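You operate a simulated robot arm through the tools that you are given. There is no shell and no other tool.

You run a simulated robot arm. Do the job below in one go: nothing can be reset, and whatever is moved stays where it is left.

## Task
Push the dented can to REJECT with the ram at 3 bar, and turn the air off again.
Fine: leave the air level at 3 bar; the sealed cans stay. Set down upright: dented small can.

It is judged by the outcome, as a careful person would: the job done as asked, and still so three seconds after it is handed in. It fails if anything else is knocked over, pushed out of place, dropped, spilled or broken.

## Robot
A 6-joint arm with a two-finger parallel gripper, fixed in place. Base frame: the origin is on the floor under the middle of its stand, x ahead of it, y to its left, z up; the work surface is at about z = 0.864. Units: m, degrees, N and s.
With the tool pointing down near the work surface it reaches from about 0.26 to 0.68 m from the base axis. Its first joint turns from -66.0 to 66.0 degrees. Payload 2.9 kg.
The TCP is the grasp point between the finger pads, 0.03 m short of the fingertips. In the tool frame z runs along the fingers and y along their closing line. Largest opening 0.11 m; finger width 0.02, thickness 0.01; the body of the gripper, 0.048 by 0.112 m, starts 0.055 m behind the TCP.
Orientation is that of the tool frame in the base frame, as a unit quaternion [w, x, y, z]. With the fingers straight down and closing along the base's y, the tool's x points along the base's -x, its y along +y and its z along -z.

## Interface
- The arm moves only by the tool arm_command. Its arguments are lists of equal length, an entry for each row: "slide": the shift along the base's x, y, z in units of 400 mm (1.0 is 400 mm), a list of three; "rot": the turn, a rotation vector about the base's x, y, z in units of 120 degrees (1.0 is 120 degrees), a list of three; "fingers": the gripper command, from -1 (fully open) to 1 (shut), values between in proportion. In form: {"slide": [[x, y, z], ...], "rot": [[rx, ry, rz], ...], "fingers": [fingers, ...]}. A call has 1 to 20 rows; each row is the pose to reach, as a shift and turn from the pose commanded when the call began. A call with a number of a shift or a turn outside -1 to 1 is refused whole. A row lasts 0.2 s, in which the tool goes at most 0.05 m and 8.6 degrees; a call with a longer step from one row to the next is refused whole, and so is a gripper value outside its range. Where a pose cannot be reached the arm comes as near as it can. A force on the tool above 40 N (or 10 N above the force at the start of the call, whichever is more), or a blocked arm, ends the call early, and 0.2 s more pass. Each finger travels about 0.108 m/s and halts on what it meets, pressing with about 38 N; the grip force reading is that of the motor and also rises with nothing between the fingers. The clock runs only during rows and for 0.2 s after the last one: add rows that repeat a pose to give the fingers time. It gives the time, the measured TCP pose, the force on the tool (base axes), the opening and the grip force at its end, in the units of the frame above (readings bear some noise), with the torque about the TCP (base axes, N m) and any sound that the robot's microphone picked up.
- Cameras (640 x 400 px; columns grow to the right, rows downward): "scene" is fixed at [0.0768, 0.4272, 1.4022]; the picture's right is [-0.78, -0.63, 0.00], its down [-0.25, 0.31, -0.92] and it looks along [0.58, -0.71, -0.40] (base axes); focal length 347 px, centre (320, 200). "wrist" rides on the gripper at [0.072, 0.017, -0.103] in the tool frame; the picture's right is [-0.23, 0.97, 0.00], its down [-0.76, -0.18, -0.62] and it looks along [-0.61, -0.14, 0.78] (tool axes); focal length 222 px, centre (320, 200). There is no depth. A picture from a camera that has moved, and an enlarged one, comes with that camera's place and axes in the base frame and with its lens.
- get_image(camera): a new picture of that camera. No time passes.
- inspect(camera, box): a new picture of the part [left, top, right, bottom] of that camera's present view, enlarged. No time passes.
- close_job(): hands the job in; it is judged then, once.

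Places have to be worked out from the pictures, the camera data and where the tool is seen. Open the gripper and draw the arm clear of the work before you hand the job in, unless the task says otherwise.

The tools are called after "Call:" as name(argument=value, ...) on one line, values as JSON. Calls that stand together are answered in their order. arm_command: Moves the arm, as the interface text tells. Its arguments: {"type":"object","properties":{"slide":{"type":"array","items":{"type":"array","items":{"type":"number"}}},"rot":{"type":"array","items":{"type":"array","items":{"type":"number"}}},"fingers":{"type":"array","items":{"type":"number"}}},"required":["slide","rot","fingers"]} The other tools are called the same way: get_image (camera) takes a picture; inspect (camera, box) takes an enlarged picture of a part of a camera's view; close_job () hands the job in.

At the start:

```text
t: 0.0
position: [0.3662, -0.274, 1.1819]
ee_rot: [-0.001, -0.001, 1.0, -0.001]
wrist_force: [0.3, -0.1, 0.1]
torque: [0.0, 0.0, -0.02]
opening: 0.11
grasp_force: 0.1
```

scene: 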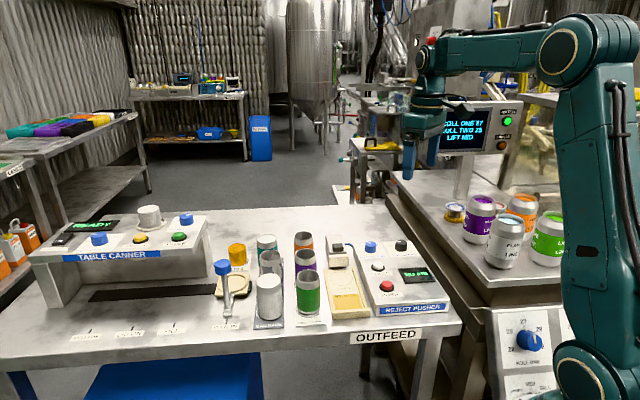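
wrist: 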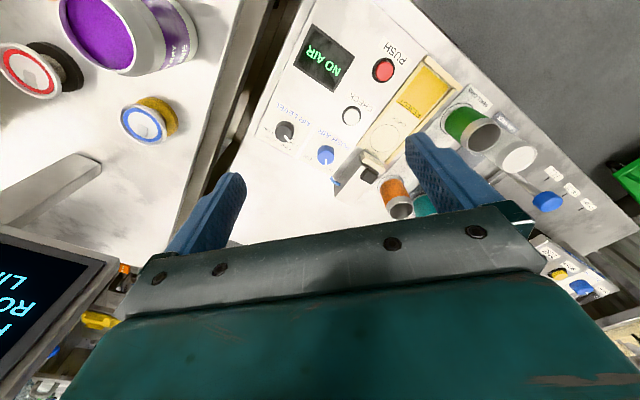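

I start by looking closely at the reject pusher and the cans, in both cameras.

Call:
inspect(camera="scene", box=[310, 220, 470, 350])

Call:
inspect(camera="scene", box=[200, 210, 360, 340])

Call:
inspect(camera="wrist", box=[250, 0, 490, 200])

Call:
inspect(camera="wrist", box=[400, 60, 640, 240])

Call:
inspect(camera="scene", box=[430, 90, 590, 280])

```text
3.08 times, centred on (390, 285) of scene
camera zoom: at [0.0768, 0.4272, 1.4022], right [-0.78, -0.63, 0.0], down [-0.25, 0.31, -0.92], along [0.58, -0.71, -0.4], focal length 1067 px, centre (105, -62)
```

zoom: 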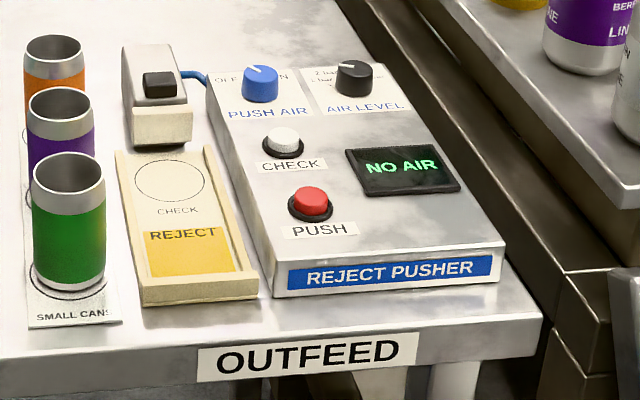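

```text
3.08 times, centred on (280, 275) of scene
camera zoom: at [0.0768, 0.4272, 1.4022], right [-0.78, -0.63, 0.0], down [-0.25, 0.31, -0.92], along [0.58, -0.71, -0.4], focal length 1067 px, centre (443, -31)
```

zoom: 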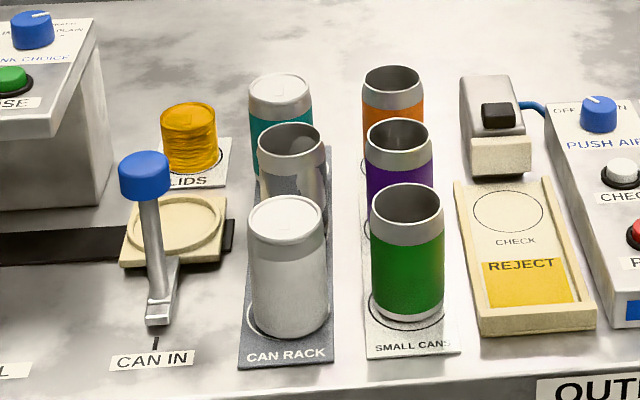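

```text
2.00 times, centred on (370, 100) of wrist
camera zoom: at [0.2927, -0.2581, 1.286], right [0.23, 0.97, 0.0], down [0.76, -0.18, 0.62], along [0.61, -0.14, -0.78], focal length 444 px, centre (220, 400)
```

zoom: 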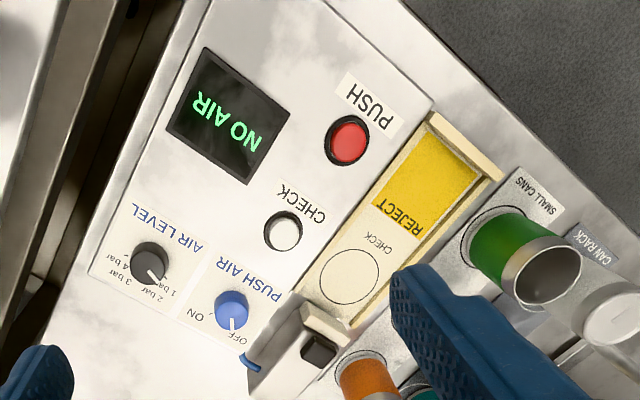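

```text
2.22 times, centred on (520, 150) of wrist
camera zoom: at [0.2927, -0.2581, 1.286], right [0.23, 0.97, 0.0], down [0.76, -0.18, 0.62], along [0.61, -0.14, -0.78], focal length 494 px, centre (-124, 311)
```

zoom: 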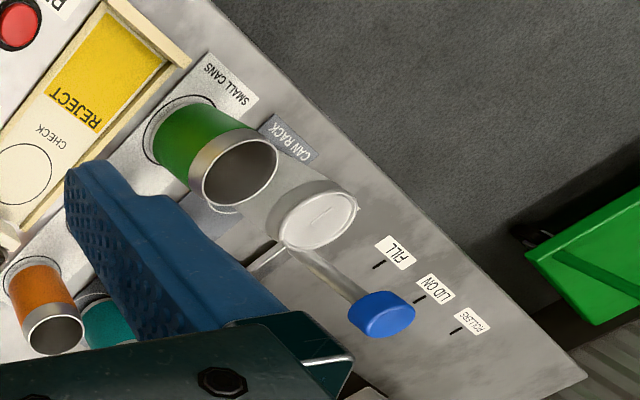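

```text
2.11 times, centred on (510, 185) of scene
camera zoom: at [0.0768, 0.4272, 1.4022], right [-0.78, -0.63, 0.0], down [-0.25, 0.31, -0.92], along [0.58, -0.71, -0.4], focal length 730 px, centre (-80, 232)
```

zoom: 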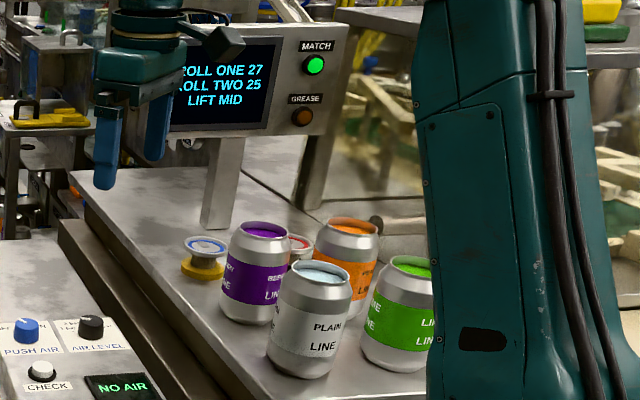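

The pusher panel reads NO AIR, with the small cans (orange, purple, green) beside it. I zoom in to see which one carries the dent.

Call:
inspect(camera="scene", box=[284, 226, 332, 320])

Call:
inspect(camera="scene", box=[250, 228, 290, 330])

Call:
inspect(camera="wrist", box=[340, 90, 520, 220])

Call:
inspect(camera="scene", box=[320, 230, 420, 290])

```text
4.26 times, centred on (308, 273) of scene
camera zoom: at [0.0768, 0.4272, 1.4022], right [-0.78, -0.63, 0.0], down [-0.25, 0.31, -0.92], along [0.58, -0.71, -0.4], focal length 1476 px, centre (371, -111)
```

zoom: 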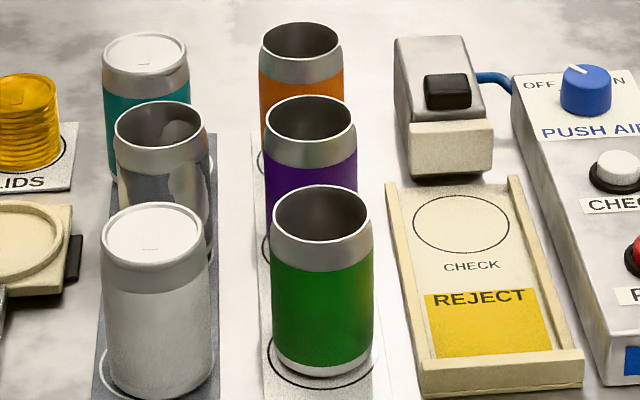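

```text
3.92 times, centred on (270, 279) of scene
camera zoom: at [0.0768, 0.4272, 1.4022], right [-0.78, -0.63, 0.0], down [-0.25, 0.31, -0.92], along [0.58, -0.71, -0.4], focal length 1360 px, centre (516, -110)
```

zoom: 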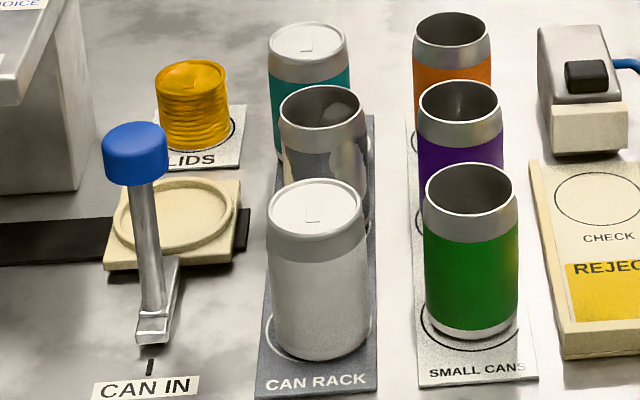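

```text
3.08 times, centred on (430, 155) of wrist
camera zoom: at [0.2927, -0.2581, 1.286], right [0.23, 0.97, 0.0], down [0.76, -0.18, 0.62], along [0.61, -0.14, -0.78], focal length 684 px, centre (-18, 338)
```

zoom: 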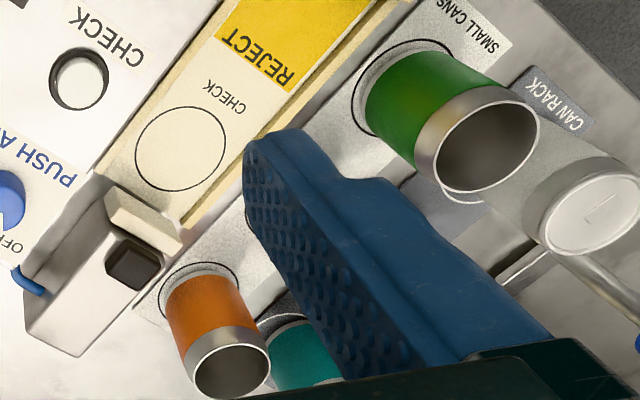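

```text
6.40 times, centred on (370, 260) of scene
camera zoom: at [0.0768, 0.4272, 1.4022], right [-0.78, -0.63, 0.0], down [-0.25, 0.31, -0.92], along [0.58, -0.71, -0.4], focal length 2220 px, centre (0, -184)
```

zoom: 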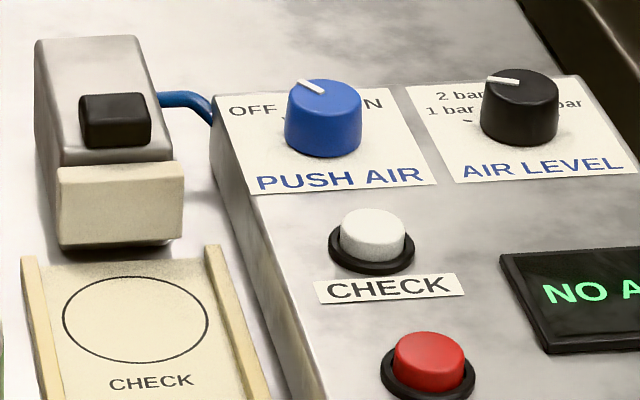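

No clear dent shows from here; I put the small cans at about (0.485,-0.035), (0.549,-0.096) and (0.609,-0.158), with their tops near z 0.956. I move the tool well above them, to about (0.42,-0.08,1.10), for a wrist view.

Call:
arm_command(slide=[[0.027, 0.097, -0.041], [0.054, 0.194, -0.082], [0.081, 0.291, -0.123], [0.108, 0.388, -0.164], [0.135, 0.485, -0.205], [0.135, 0.485, -0.205]], rot=[[0, 0, 0], [0, 0, 0], [0, 0, 0], [0, 0, 0], [0, 0, 0], [0, 0, 0]], fingers=[-1, -1, -1, -1, -1, -1])

Call:
get_image(camera="wrist")

Call:
get_image(camera="scene")

```text
t: 1.4
position: [0.4223, -0.0811, 1.1008]
ee_rot: [0.0, 0.0, 1.0, -0.001]
wrist_force: [-0.3, -0.1, -0.9]
torque: [0.05, 0.02, -0.01]
opening: 0.11
grasp_force: 0.1
```

```text
taken
camera wrist: at [0.3466, -0.0643, 1.2051], right [0.23, 0.97, 0.0], down [0.76, -0.18, 0.62], along [0.61, -0.14, -0.78], focal length 222 px, centre (320, 200)
```

wrist: 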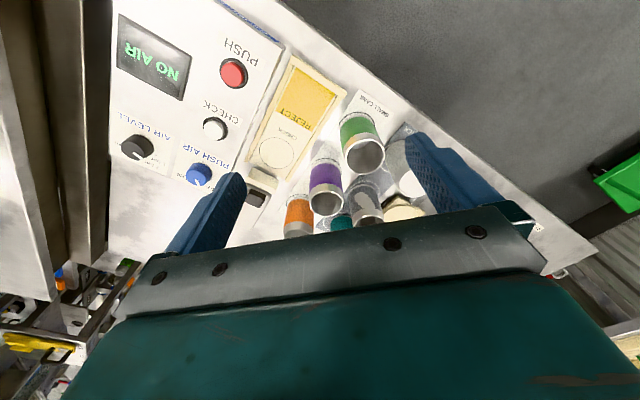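

```text
taken
```

scene: 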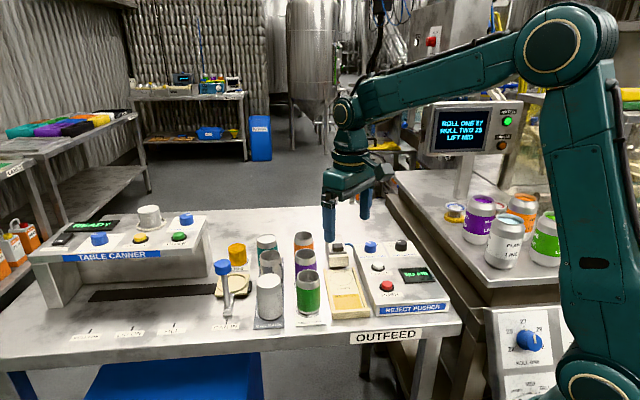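

Call:
inspect(camera="wrist", box=[240, 50, 430, 240])

Call:
inspect(camera="wrist", box=[100, 0, 340, 200])

```text
2.11 times, centred on (335, 145) of wrist
camera zoom: at [0.3466, -0.0643, 1.2051], right [0.23, 0.97, 0.0], down [0.76, -0.18, 0.62], along [0.61, -0.14, -0.78], focal length 468 px, centre (288, 316)
```

zoom: 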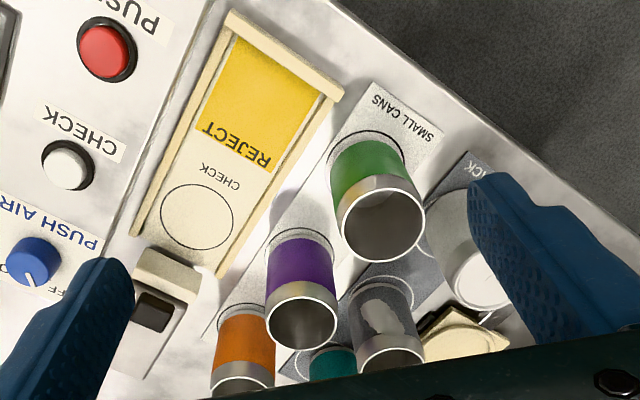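

```text
2.00 times, centred on (220, 100) of wrist
camera zoom: at [0.3466, -0.0643, 1.2051], right [0.23, 0.97, 0.0], down [0.76, -0.18, 0.62], along [0.61, -0.14, -0.78], focal length 444 px, centre (520, 400)
```

zoom: 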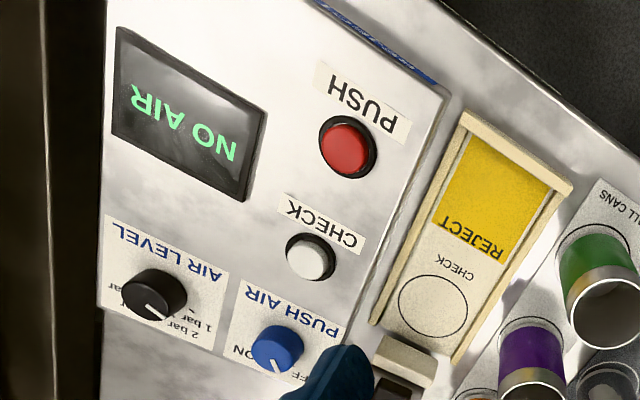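

From the -x side all three small cans look smooth, while the open can in the CAN RACK looks mottled. I yaw the tool 90° and move over to look at the cans from the -y side.

Call:
arm_command(slide=[[0.025, -0.023, 0.005], [0.05, -0.046, 0.01], [0.075, -0.069, 0.015], [0.1, -0.092, 0.02], [0.125, -0.115, 0.025], [0.15, -0.138, 0.03], [0.175, -0.161, 0.035], [0.2, -0.184, 0.04], [0.225, -0.207, 0.045], [0.25, -0.23, 0.05], [0.27, -0.25, 0.05], [0.295, -0.27, 0.05], [0.295, -0.27, 0.05]], rot=[[0, 0, 0.0625], [0, 0, 0.125], [0, 0, 0.1875], [0, 0, 0.25], [0, 0, 0.3125], [0, 0, 0.375], [0, 0, 0.4375], [0, 0, 0.5], [0, 0, 0.5625], [0, 0, 0.625], [0, 0, 0.6875], [0, 0, 0.75], [0, 0, 0.75]], fingers=[-1, -1, -1, -1, -1, -1, -1, -1, -1, -1, -1, -1, -1])

Call:
get_image(camera="wrist")

Call:
inspect(camera="wrist", box=[220, 60, 460, 230])

```text
t: 4.2
position: [0.5389, -0.188, 1.1198]
ee_rot: [-0.001, 0.708, -0.707, 0.0]
wrist_force: [0.4, -0.6, 0.0]
torque: [0.01, 0.06, 0.01]
opening: 0.11
grasp_force: 0.1
```

```text
taken
camera wrist: at [0.5208, -0.2606, 1.2242], right [-0.97, 0.23, 0.0], down [0.18, 0.76, 0.62], along [0.14, 0.61, -0.78], focal length 222 px, centre (320, 200)
```

wrist: 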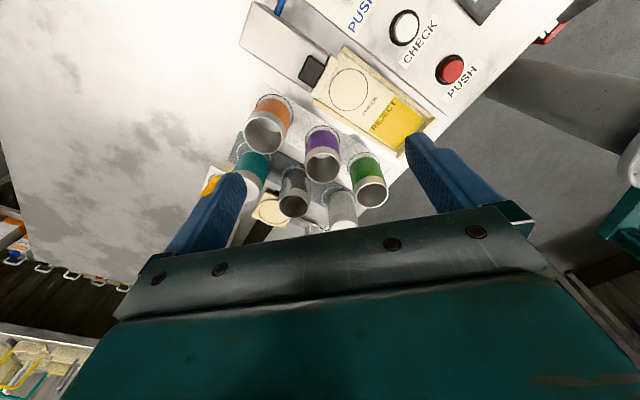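

```text
2.35 times, centred on (340, 145) of wrist
camera zoom: at [0.5208, -0.2606, 1.2242], right [-0.97, 0.23, 0.0], down [0.18, 0.76, 0.62], along [0.14, 0.61, -0.78], focal length 523 px, centre (273, 329)
```

zoom: 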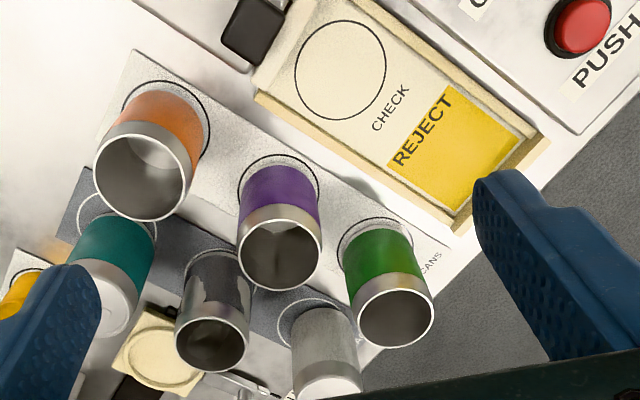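

The small cans look clean from the -y side too; the open can in the middle of CAN RACK has uneven patches on it. I magnify each one.

Call:
inspect(camera="wrist", box=[265, 150, 325, 225])

Call:
inspect(camera="wrist", box=[235, 85, 315, 165])

Call:
inspect(camera="wrist", box=[295, 115, 405, 215])

Call:
inspect(camera="scene", box=[255, 240, 290, 280])

```text
5.33 times, centred on (295, 188) of wrist
camera zoom: at [0.5208, -0.2606, 1.2242], right [-0.97, 0.23, 0.0], down [0.18, 0.76, 0.62], along [0.14, 0.61, -0.78], focal length 1185 px, centre (453, 267)
```

zoom: 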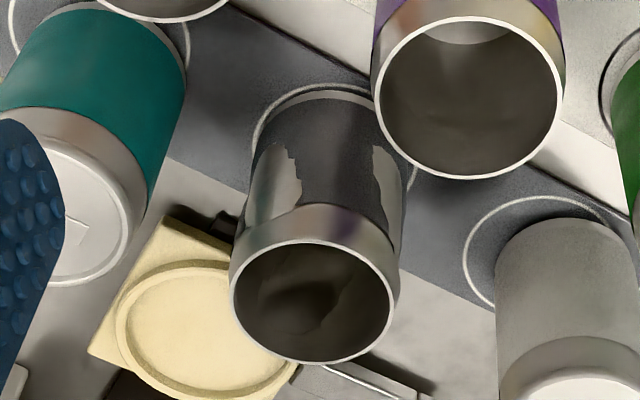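

```text
5.00 times, centred on (275, 125) of wrist
camera zoom: at [0.5208, -0.2606, 1.2242], right [-0.97, 0.23, 0.0], down [0.18, 0.76, 0.62], along [0.14, 0.61, -0.78], focal length 1111 px, centre (545, 575)
```

zoom: 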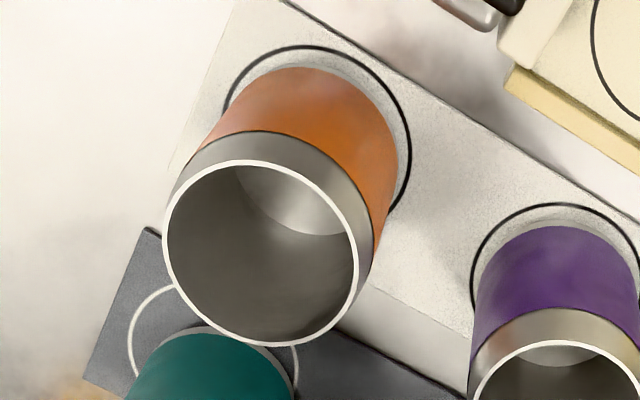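

```text
4.00 times, centred on (350, 165) of wrist
camera zoom: at [0.5208, -0.2606, 1.2242], right [-0.97, 0.23, 0.0], down [0.18, 0.76, 0.62], along [0.14, 0.61, -0.78], focal length 888 px, centre (200, 340)
```

zoom: 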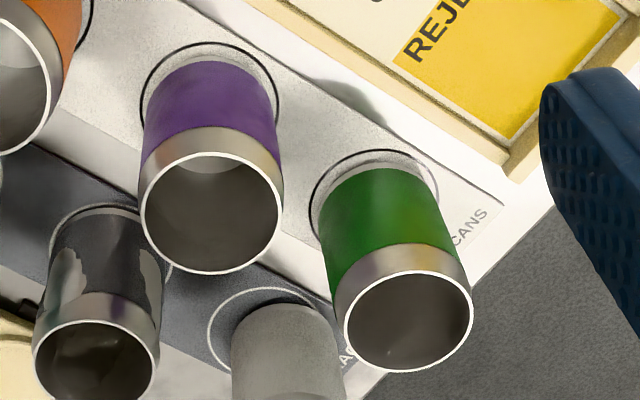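

```text
10.00 times, centred on (272, 260) of scene
camera zoom: at [0.0768, 0.4272, 1.4022], right [-0.78, -0.63, 0.0], down [-0.25, 0.31, -0.92], along [0.58, -0.71, -0.4], focal length 3469 px, centre (795, -400)
```

zoom: 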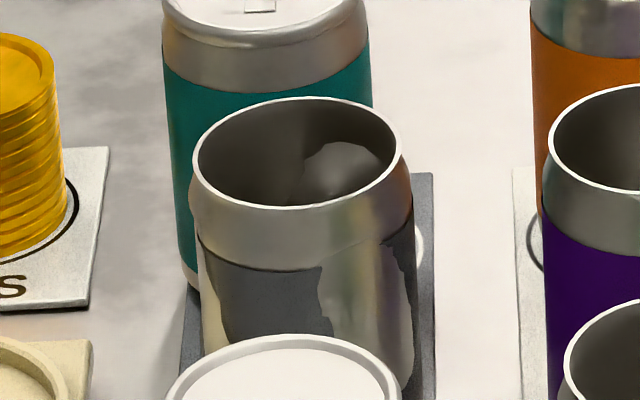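

The open can in the middle of CAN RACK is clearly the dented one: it has creases inside and a buckled wall, while its neighbours are sealed and the small cans are smooth. I judge it at about (0.615,-0.043), top about 0.951. The fingers already close along x, which clears its neighbours, so I move above it and look again.

Call:
arm_command(slide=[[0.0475, 0.09, -0.0375], [0.095, 0.18, -0.075], [0.1425, 0.27, -0.1125], [0.19, 0.3625, -0.15], [0.19, 0.3625, -0.15]], rot=[[0, 0, 0], [0, 0, 0], [0, 0, 0], [0, 0, 0], [0, 0, 0]], fingers=[-1, -1, -1, -1, -1])

Call:
get_image(camera="wrist")

Call:
inspect(camera="wrist", box=[190, 80, 450, 230])

Call:
inspect(camera="scene", box=[210, 180, 370, 330])

```text
t: 5.4
position: [0.6165, -0.0434, 1.0589]
ee_rot: [0.001, -0.707, 0.707, 0.0]
wrist_force: [-0.4, 0.0, -0.4]
torque: [-0.02, -0.01, -0.01]
opening: 0.1102
grasp_force: 0.0
```

```text
taken
camera wrist: at [0.5978, -0.1165, 1.1636], right [-0.97, 0.23, 0.0], down [0.18, 0.76, 0.62], along [0.14, 0.61, -0.78], focal length 222 px, centre (320, 200)
```

wrist: 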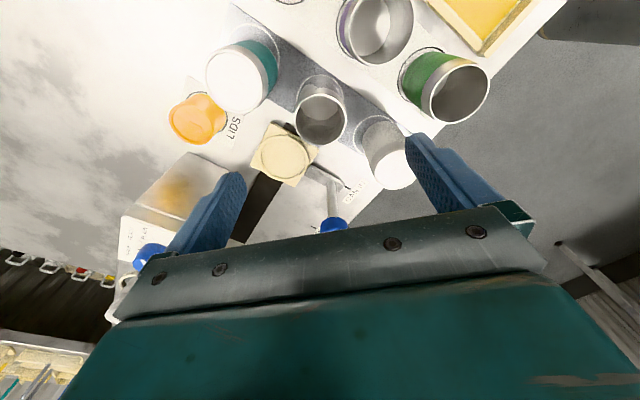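

```text
2.46 times, centred on (320, 155) of wrist
camera zoom: at [0.5978, -0.1165, 1.1636], right [-0.97, 0.23, 0.0], down [0.18, 0.76, 0.62], along [0.14, 0.61, -0.78], focal length 547 px, centre (320, 311)
```

zoom: 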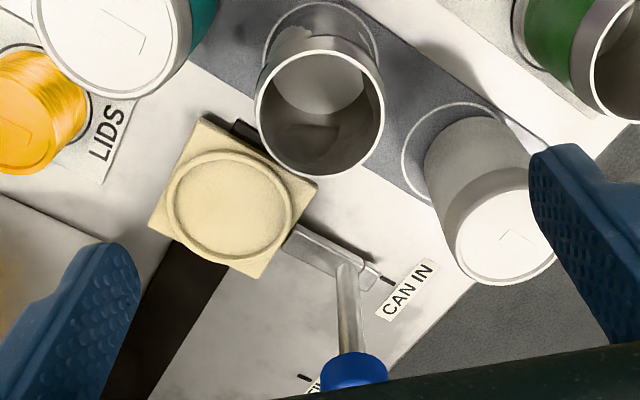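

```text
2.67 times, centred on (290, 255) of scene
camera zoom: at [0.0768, 0.4272, 1.4022], right [-0.78, -0.63, 0.0], down [-0.25, 0.31, -0.92], along [0.58, -0.71, -0.4], focal length 925 px, centre (400, 53)
```

zoom: 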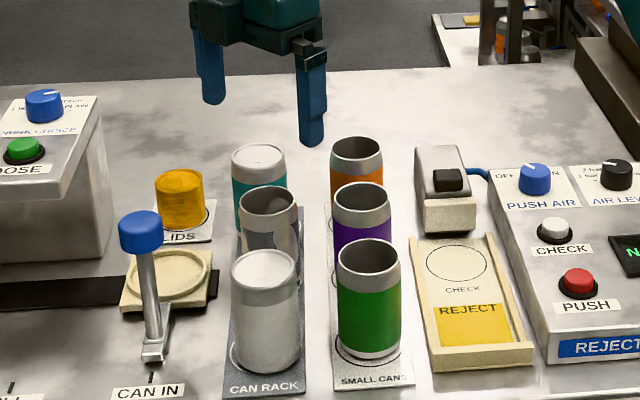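

The dented can's rim reads at about (0.613,-0.047), top about 0.955, with teal and purple both roughly 0.08 away. I narrow the fingers to about 75 mm, centre over it and descend to grip height (TCP z about 0.93).

Call:
arm_command(slide=[[-0.005, -0.009, 0], [-0.005, -0.009, 0], [-0.005, -0.009, -0.075], [-0.005, -0.009, -0.15], [-0.005, -0.009, -0.225], [-0.005, -0.009, -0.28], [-0.005, -0.009, -0.325], [-0.005, -0.009, -0.325]], rot=[[0, 0, 0], [0, 0, 0], [0, 0, 0], [0, 0, 0], [0, 0, 0], [0, 0, 0], [0, 0, 0], [0, 0, 0]], fingers=[-0.36, -0.36, -0.36, -0.36, -0.36, -0.36, -0.36, -0.36])

Call:
get_image(camera="wrist")

Call:
inspect(camera="scene", box=[210, 180, 370, 330])

```text
t: 7.2
position: [0.6141, -0.0474, 0.9292]
ee_rot: [0.0, -0.707, 0.708, 0.0]
wrist_force: [0.3, 1.3, -0.1]
torque: [-0.05, 0.0, -0.02]
opening: 0.0749
grasp_force: 0.0
```

```text
taken
camera wrist: at [0.5951, -0.1195, 1.0343], right [-0.97, 0.23, 0.0], down [0.18, 0.76, 0.62], along [0.14, 0.61, -0.78], focal length 222 px, centre (320, 200)
```

wrist: 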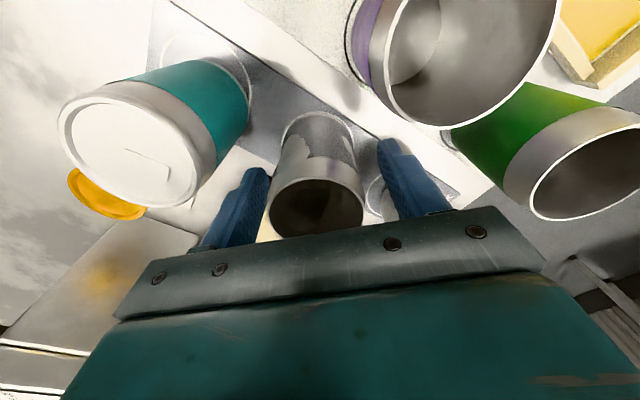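

```text
2.67 times, centred on (290, 255) of scene
camera zoom: at [0.0768, 0.4272, 1.4022], right [-0.78, -0.63, 0.0], down [-0.25, 0.31, -0.92], along [0.58, -0.71, -0.4], focal length 925 px, centre (400, 53)
```

zoom: 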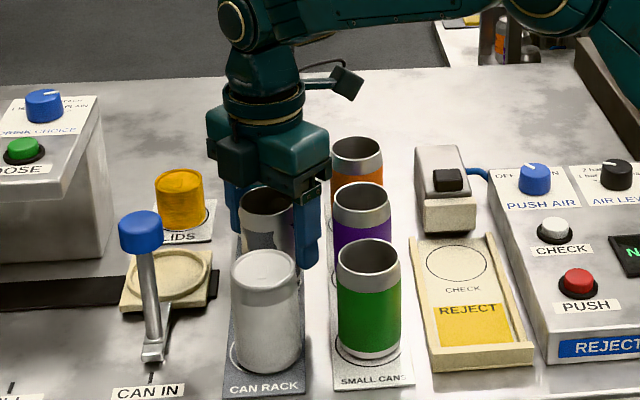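

The fingers straddle the can cleanly with clearance to teal, silver and purple. I shift 3 mm in -y to centre and close on it.

Call:
arm_command(slide=[[0, -0.008, 0], [0, -0.008, 0], [0, -0.008, 0], [0, -0.008, 0], [0, -0.008, 0]], rot=[[0, 0, 0], [0, 0, 0], [0, 0, 0], [0, 0, 0], [0, 0, 0]], fingers=[-0.36, 0.3, 0.6, 0.6, 0.6])

Call:
get_image(camera="wrist")

```text
t: 8.4
position: [0.6129, -0.0494, 0.9295]
ee_rot: [0.0, 0.708, -0.707, 0.0]
wrist_force: [-0.1, 0.5, 1.1]
torque: [0.04, 0.03, 0.02]
opening: 0.0514
grasp_force: 38.0
```

```text
taken
camera wrist: at [0.5947, -0.1225, 1.0343], right [-0.97, 0.23, 0.0], down [0.18, 0.76, 0.62], along [0.14, 0.61, -0.78], focal length 222 px, centre (320, 200)
```

wrist: 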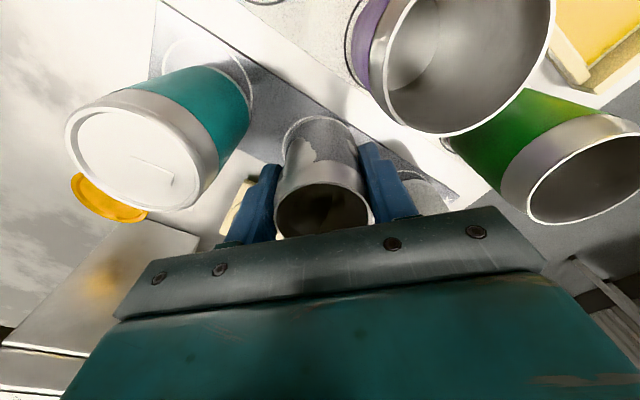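

It is gripped at 51 mm opening with 38 N. I lift straight up 0.14 m.

Call:
arm_command(slide=[[0, 0, 0.05], [0, 0, 0.13], [0, 0, 0.21], [0, 0, 0.29], [0, 0, 0.35], [0, 0, 0.35]], rot=[[0, 0, 0], [0, 0, 0], [0, 0, 0], [0, 0, 0], [0, 0, 0], [0, 0, 0]], fingers=[0.6, 0.6, 0.6, 0.6, 0.6, 0.6])

Call:
get_image(camera="wrist")

Call:
inspect(camera="scene", box=[200, 160, 360, 330])

```text
t: 9.8
position: [0.6128, -0.0496, 1.0692]
ee_rot: [0.0, 0.707, -0.707, -0.001]
wrist_force: [0.7, -0.3, -0.3]
torque: [0.0, 0.0, 0.03]
opening: 0.0505
grasp_force: 38.0
```

```text
taken
camera wrist: at [0.5943, -0.1225, 1.1739], right [-0.97, 0.23, 0.0], down [0.18, 0.76, 0.62], along [0.14, 0.61, -0.78], focal length 222 px, centre (320, 200)
```

wrist: 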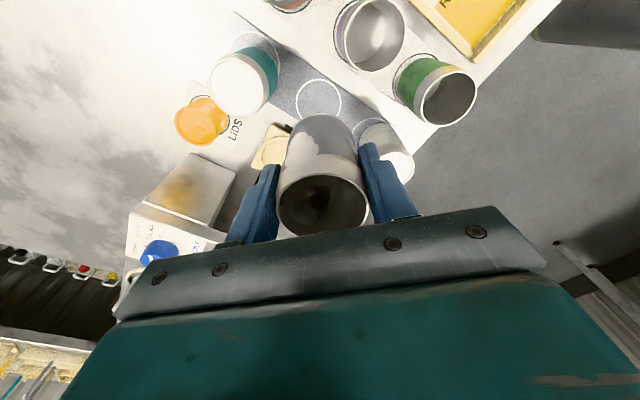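

```text
2.35 times, centred on (280, 245) of scene
camera zoom: at [0.0768, 0.4272, 1.4022], right [-0.78, -0.63, 0.0], down [-0.25, 0.31, -0.92], along [0.58, -0.71, -0.4], focal length 816 px, centre (414, 94)
```

zoom: 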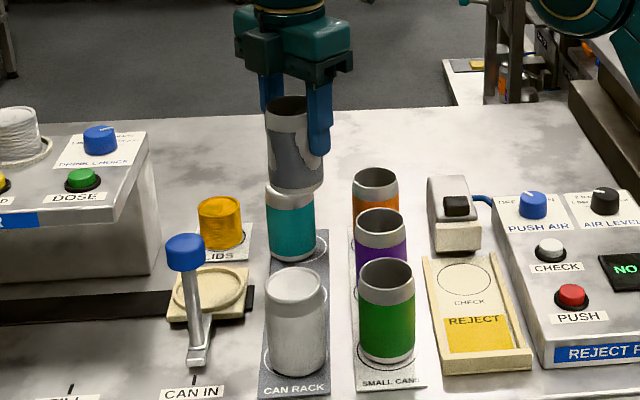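

The can hangs upright and free. I carry it at this height to above the CHECK circle, about (0.496,-0.172).

Call:
arm_command(slide=[[-0.058, -0.061, 0], [-0.117, -0.122, 0], [-0.175, -0.183, 0], [-0.234, -0.244, 0], [-0.292, -0.305, 0], [-0.292, -0.305, 0], [-0.292, -0.305, 0]], rot=[[0, 0, 0], [0, 0, 0], [0, 0, 0], [0, 0, 0], [0, 0, 0], [0, 0, 0], [0, 0, 0]], fingers=[0.6, 0.6, 0.6, 0.6, 0.6, 0.6, 0.6])

Call:
get_image(camera="wrist")

Call:
inspect(camera="wrist", box=[200, 60, 440, 220])

Call:
inspect(camera="scene", box=[270, 170, 430, 330])

```text
t: 11.4
position: [0.4968, -0.1716, 1.0707]
ee_rot: [0.0, 0.707, -0.707, 0.0]
wrist_force: [-0.3, 0.3, 0.2]
torque: [0.0, 0.01, 0.02]
opening: 0.0506
grasp_force: 38.0
```

```text
taken
camera wrist: at [0.478, -0.2443, 1.1752], right [-0.97, 0.23, 0.0], down [0.18, 0.76, 0.62], along [0.14, 0.61, -0.78], focal length 222 px, centre (320, 200)
```

wrist: 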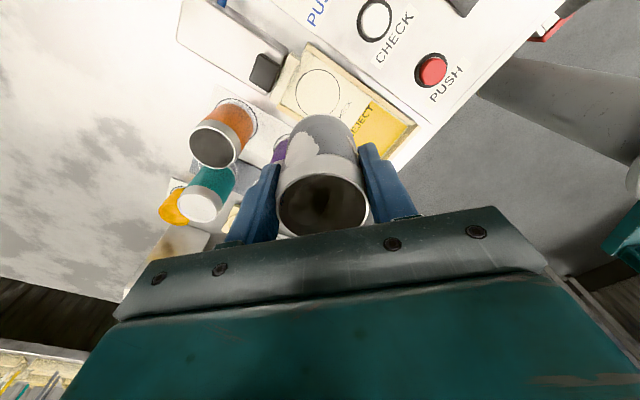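

```text
2.50 times, centred on (320, 140) of wrist
camera zoom: at [0.478, -0.2443, 1.1752], right [-0.97, 0.23, 0.0], down [0.18, 0.76, 0.62], along [0.14, 0.61, -0.78], focal length 555 px, centre (320, 350)
```

zoom: 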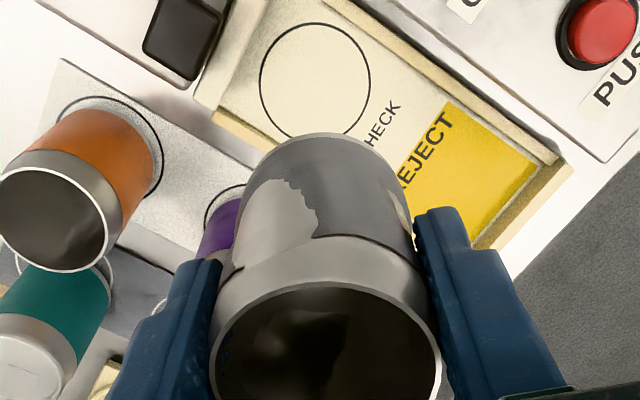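

```text
2.50 times, centred on (350, 250) of scene
camera zoom: at [0.0768, 0.4272, 1.4022], right [-0.78, -0.63, 0.0], down [-0.25, 0.31, -0.92], along [0.58, -0.71, -0.4], focal length 867 px, centre (245, 75)
```

zoom: 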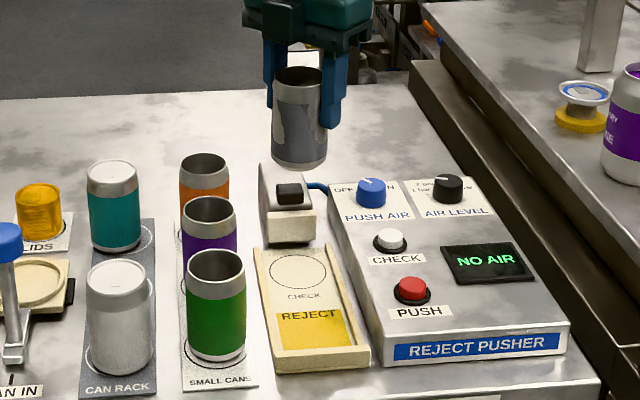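

The circle centre reads at about (0.4955,-0.175); the can is held within a few mm of the TCP. I trim 3 mm in -y, lower to roughly 2 cm above the lane floor and check the alignment.

Call:
arm_command(slide=[[-0.001, -0.007, -0.05], [-0.001, -0.007, -0.12], [-0.001, -0.007, -0.19], [-0.001, -0.007, -0.25], [-0.001, -0.007, -0.3], [-0.001, -0.007, -0.3]], rot=[[0, 0, 0], [0, 0, 0], [0, 0, 0], [0, 0, 0], [0, 0, 0], [0, 0, 0]], fingers=[0.6, 0.6, 0.6, 0.6, 0.6, 0.6])

Call:
inspect(camera="scene", box=[310, 210, 410, 320])

Call:
get_image(camera="wrist")

Call:
inspect(camera="wrist", box=[240, 20, 440, 240])

```text
t: 12.8
position: [0.4968, -0.1731, 0.9485]
ee_rot: [0.0, -0.707, 0.708, -0.001]
wrist_force: [0.5, 0.1, 0.5]
torque: [-0.02, -0.02, -0.03]
opening: 0.0507
grasp_force: 37.9
```

```text
3.64 times, centred on (360, 265) of scene
camera zoom: at [0.0768, 0.4272, 1.4022], right [-0.78, -0.63, 0.0], down [-0.25, 0.31, -0.92], along [0.58, -0.71, -0.4], focal length 1261 px, centre (174, -36)
```

zoom: 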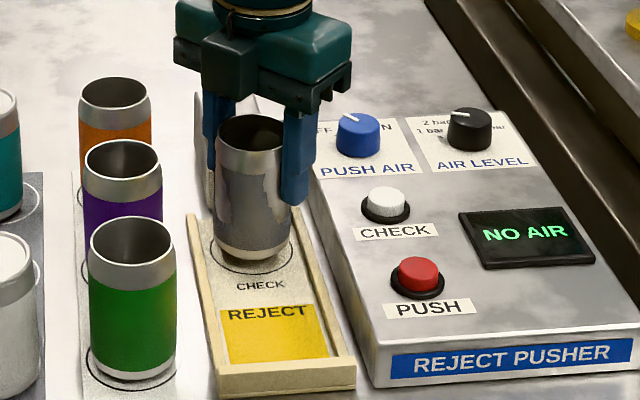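

```text
taken
camera wrist: at [0.4772, -0.2465, 1.053], right [-0.97, 0.23, 0.0], down [0.18, 0.76, 0.62], along [0.14, 0.61, -0.78], focal length 222 px, centre (320, 200)
```

wrist: 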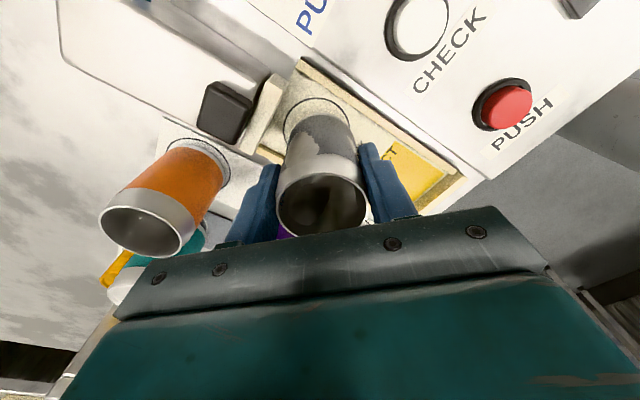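

```text
1.82 times, centred on (340, 130) of wrist
camera zoom: at [0.4772, -0.2465, 1.053], right [-0.97, 0.23, 0.0], down [0.18, 0.76, 0.62], along [0.14, 0.61, -0.78], focal length 404 px, centre (284, 327)
```

zoom: 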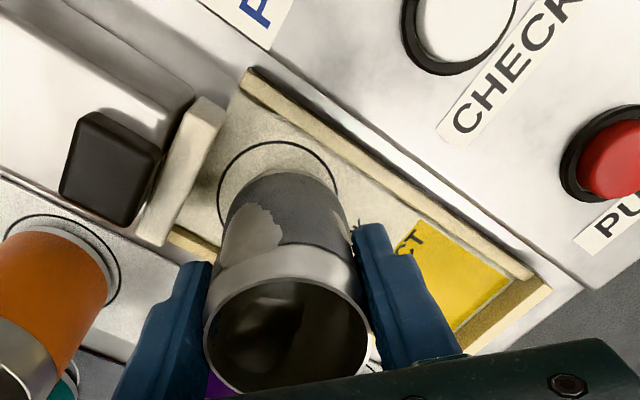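

The can is about 1.5–2 cm above the circle and well centred in the lane. I lower it gently, a few mm at a time.

Call:
arm_command(slide=[[0, 0, -0.01], [0, 0, -0.02], [0, 0, -0.03], [0, 0, -0.03]], rot=[[0, 0, 0], [0, 0, 0], [0, 0, 0], [0, 0, 0]], fingers=[0.6, 0.6, 0.6, 0.6])

Call:
inspect(camera="scene", box=[320, 230, 400, 310])

Call:
inspect(camera="wrist", box=[260, 60, 400, 180])

```text
t: 13.8
position: [0.4954, -0.1746, 0.9372]
ee_rot: [0.001, -0.707, 0.707, 0.0]
wrist_force: [-1.3, 1.7, 9.9]
torque: [0.15, 0.13, 0.03]
opening: 0.0505
grasp_force: 37.9
```

```text
5.00 times, centred on (360, 270) of scene
camera zoom: at [0.0766, 0.4273, 1.4022], right [-0.78, -0.63, 0.0], down [-0.25, 0.31, -0.92], along [0.58, -0.71, -0.4], focal length 1734 px, centre (120, -150)
```

zoom: 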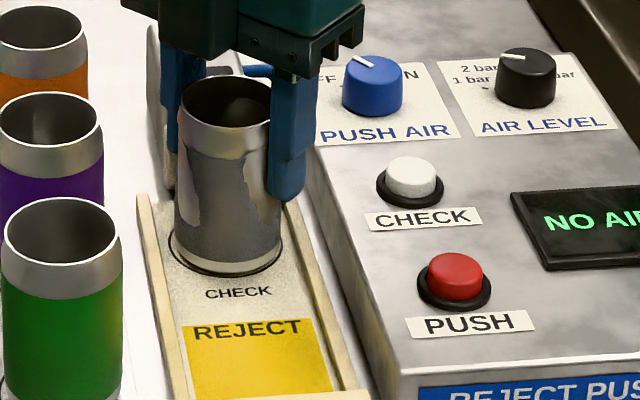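

```text
3.33 times, centred on (330, 120) of wrist
camera zoom: at [0.4768, -0.2479, 1.0416], right [-0.97, 0.23, 0.0], down [0.18, 0.76, 0.62], along [0.14, 0.61, -0.78], focal length 740 px, centre (287, 467)
```

zoom: 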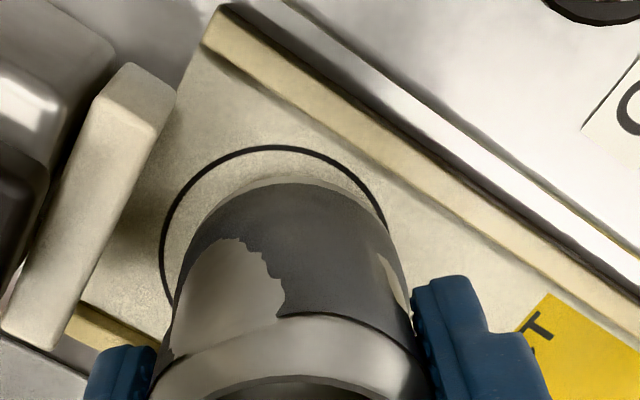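

Contact reads about 10 N and the can stands within the CHECK circle. I release with a modest opening and then rise straight up.

Call:
arm_command(slide=[[0, 0, 0.002], [0, 0, 0.002], [0, 0, 0.002], [0, 0, 0.002]], rot=[[0, 0, 0], [0, 0, 0], [0, 0, 0], [0, 0, 0]], fingers=[0.1, -0.15, -0.3, -0.3])

Call:
inspect(camera="scene", box=[320, 230, 400, 310])

Call:
get_image(camera="wrist")

```text
t: 14.8
position: [0.4954, -0.1747, 0.9367]
ee_rot: [0.0, -0.707, 0.707, 0.0]
wrist_force: [0.2, 0.8, -0.4]
torque: [0.02, 0.02, 0.02]
opening: 0.0714
grasp_force: 0.0
```

```text
5.00 times, centred on (360, 270) of scene
camera zoom: at [0.0768, 0.4272, 1.4022], right [-0.78, -0.63, 0.0], down [-0.25, 0.31, -0.92], along [0.58, -0.71, -0.4], focal length 1734 px, centre (120, -150)
```

zoom: 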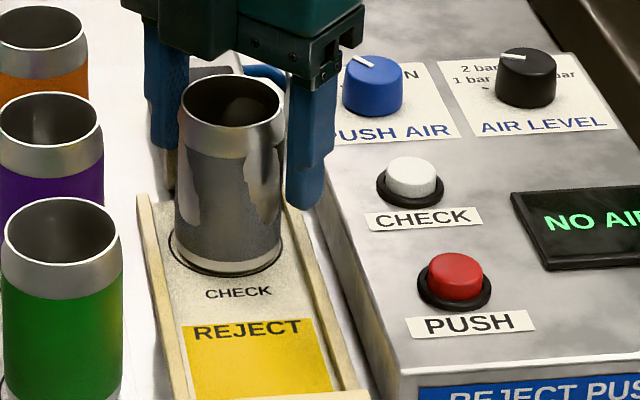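

```text
taken
camera wrist: at [0.4766, -0.2475, 1.0417], right [-0.97, 0.23, 0.0], down [0.18, 0.76, 0.62], along [0.14, 0.61, -0.78], focal length 222 px, centre (320, 200)
```

wrist: 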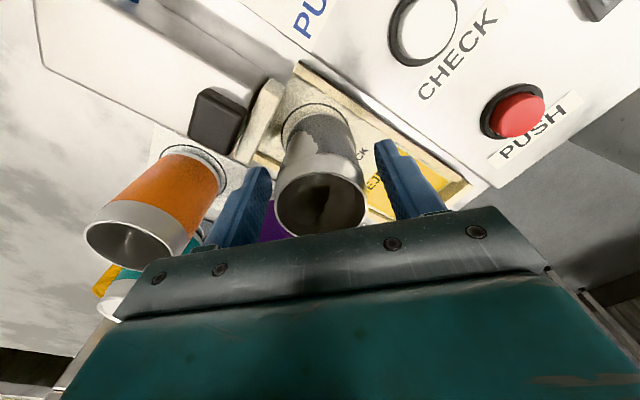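

The can stands on CHECK, free of the fingers. I rise straight up to clear it.

Call:
arm_command(slide=[[0, 0, 0.05], [0, 0, 0.13], [0, 0, 0.22], [0, 0, 0.31], [0, 0, 0.37], [0, 0, 0.37]], rot=[[0, 0, 0], [0, 0, 0], [0, 0, 0], [0, 0, 0], [0, 0, 0], [0, 0, 0]], fingers=[-0.3, -0.3, -0.3, -0.3, -0.3, -0.3])

Call:
get_image(camera="wrist")

Call:
inspect(camera="scene", box=[320, 220, 440, 310])

```text
t: 16.2
position: [0.4965, -0.1769, 1.0872]
ee_rot: [0.0, -0.706, 0.708, -0.001]
wrist_force: [0.0, 0.5, -0.3]
torque: [0.02, -0.01, 0.0]
opening: 0.0715
grasp_force: 0.1
```

```text
taken
camera wrist: at [0.4763, -0.2492, 1.1917], right [-0.97, 0.23, 0.0], down [0.18, 0.76, 0.62], along [0.14, 0.61, -0.78], focal length 222 px, centre (320, 200)
```

wrist: 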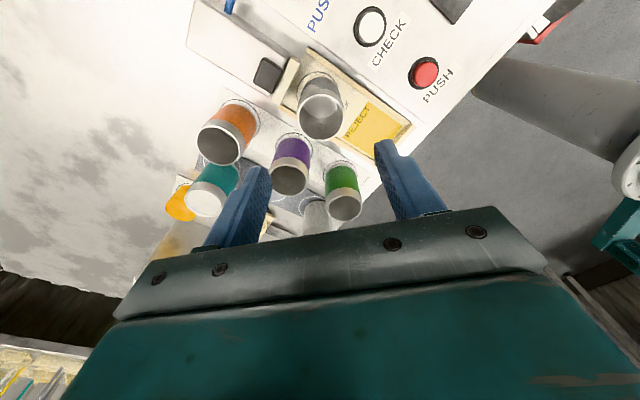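

```text
4.44 times, centred on (380, 265) of scene
camera zoom: at [0.0768, 0.4272, 1.4022], right [-0.78, -0.63, 0.0], down [-0.25, 0.31, -0.92], along [0.58, -0.71, -0.4], focal length 1542 px, centre (53, -89)
```

zoom: 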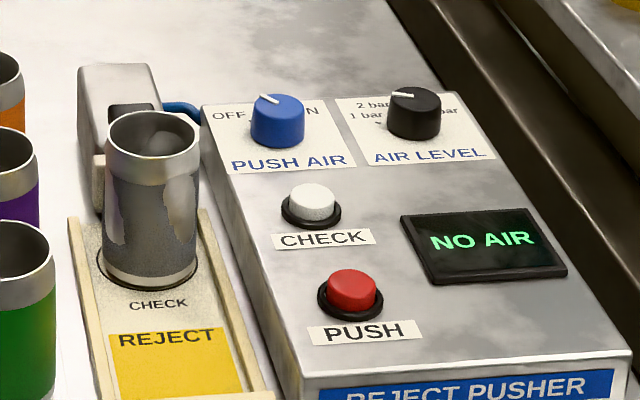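

The can stands on the CHECK circle in front of the ram. I now turn the wrist back 90° and move over the panel to read the two knobs closely.

Call:
arm_command(slide=[[-0.026, -0.026, 0], [-0.053, -0.052, 0], [-0.079, -0.078, 0], [-0.105, -0.103, 0], [-0.132, -0.129, 0], [-0.158, -0.155, 0], [-0.184, -0.181, -0.03], [-0.21, -0.207, -0.06], [-0.237, -0.233, -0.09], [-0.263, -0.258, -0.12], [-0.29, -0.284, -0.15], [-0.316, -0.31, -0.168], [-0.316, -0.31, -0.168]], rot=[[0, 0, -0.0625], [0, 0, -0.125], [0, 0, -0.1875], [0, 0, -0.25], [0, 0, -0.3125], [0, 0, -0.375], [0, 0, -0.4375], [0, 0, -0.5], [0, 0, -0.5625], [0, 0, -0.625], [0, 0, -0.6875], [0, 0, -0.75], [0, 0, -0.75]], fingers=[-0.3, -0.3, -0.3, -0.3, -0.3, -0.3, -0.3, -0.3, -0.3, -0.3, -0.3, -0.3, -0.3])

Call:
get_image(camera="wrist")

Call:
inspect(camera="wrist", box=[220, 90, 440, 230])

```text
t: 19.0
position: [0.3702, -0.3003, 1.0188]
ee_rot: [0.0, 0.0, 1.0, 0.0]
wrist_force: [0.5, 0.4, 0.1]
torque: [0.01, 0.01, -0.01]
opening: 0.0716
grasp_force: 0.1
```

```text
taken
camera wrist: at [0.2951, -0.2833, 1.1235], right [0.23, 0.97, 0.0], down [0.76, -0.18, 0.62], along [0.61, -0.14, -0.78], focal length 222 px, centre (320, 200)
```

wrist: 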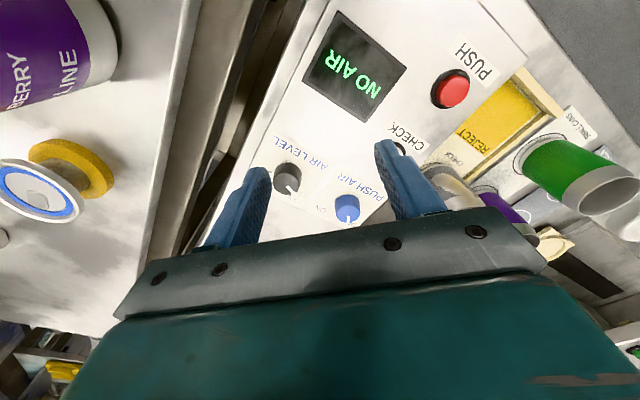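

```text
2.86 times, centred on (330, 160) of wrist
camera zoom: at [0.2951, -0.2833, 1.1235], right [0.23, 0.97, 0.0], down [0.76, -0.18, 0.62], along [0.61, -0.14, -0.78], focal length 635 px, centre (291, 314)
```

zoom: 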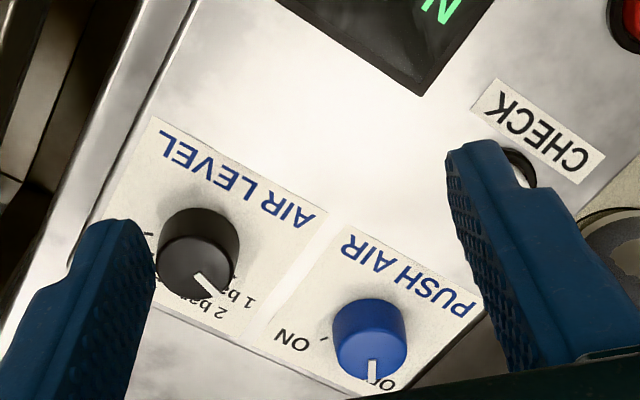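

The knob pointers and the 1/2 bar labels are visible, but the left finger hides the rest of the AIR LEVEL scale. I back off slightly and open the fingers fully to see the entire scale.

Call:
arm_command(slide=[[-0.04, -0.04, 0.05], [-0.075, -0.075, 0.1], [-0.075, -0.075, 0.1]], rot=[[0, 0, 0], [0, 0, 0], [0, 0, 0]], fingers=[-0.7, -1, -1])

Call:
inspect(camera="wrist", box=[280, 140, 360, 210])

Call:
inspect(camera="wrist", box=[330, 160, 410, 230])

Call:
get_image(camera="wrist")

```text
t: 19.8
position: [0.3389, -0.3292, 1.0579]
ee_rot: [0.0, 0.0, 1.0, 0.0]
wrist_force: [0.2, -0.9, -0.2]
torque: [-0.01, 0.01, -0.05]
opening: 0.11
grasp_force: 0.0
```

```text
5.71 times, centred on (320, 175) of wrist
camera zoom: at [0.2644, -0.3124, 1.1623], right [0.23, 0.97, 0.0], down [0.76, -0.18, 0.62], along [0.61, -0.14, -0.78], focal length 1269 px, centre (320, 343)
```

zoom: 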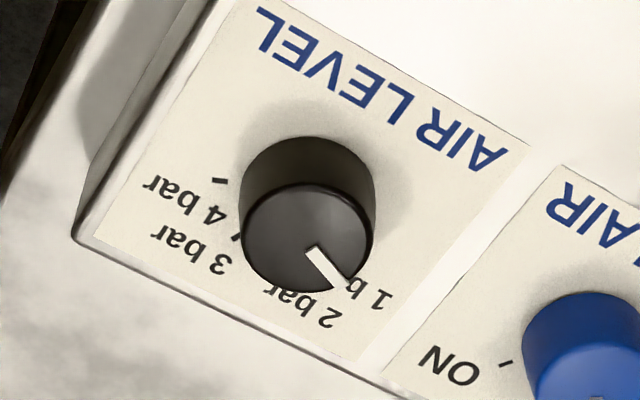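

```text
5.71 times, centred on (370, 195) of wrist
camera zoom: at [0.2644, -0.3124, 1.1623], right [0.23, 0.97, 0.0], down [0.76, -0.18, 0.62], along [0.61, -0.14, -0.78], focal length 1269 px, centre (34, 229)
```

zoom: 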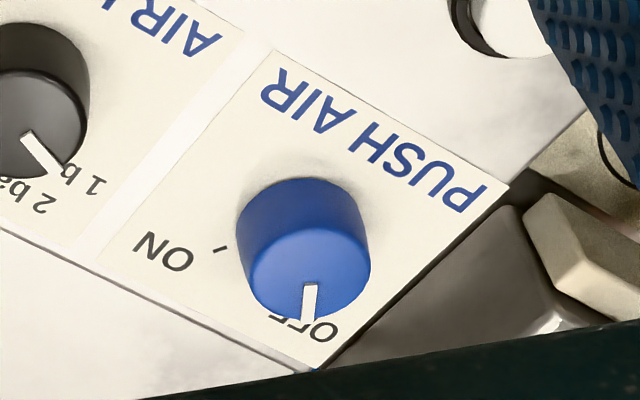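

```text
taken
camera wrist: at [0.2644, -0.3124, 1.1623], right [0.23, 0.97, 0.0], down [0.76, -0.18, 0.62], along [0.61, -0.14, -0.78], focal length 222 px, centre (320, 200)
```

wrist: 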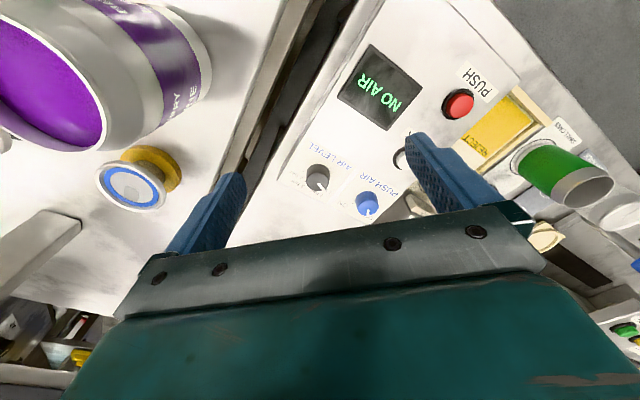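

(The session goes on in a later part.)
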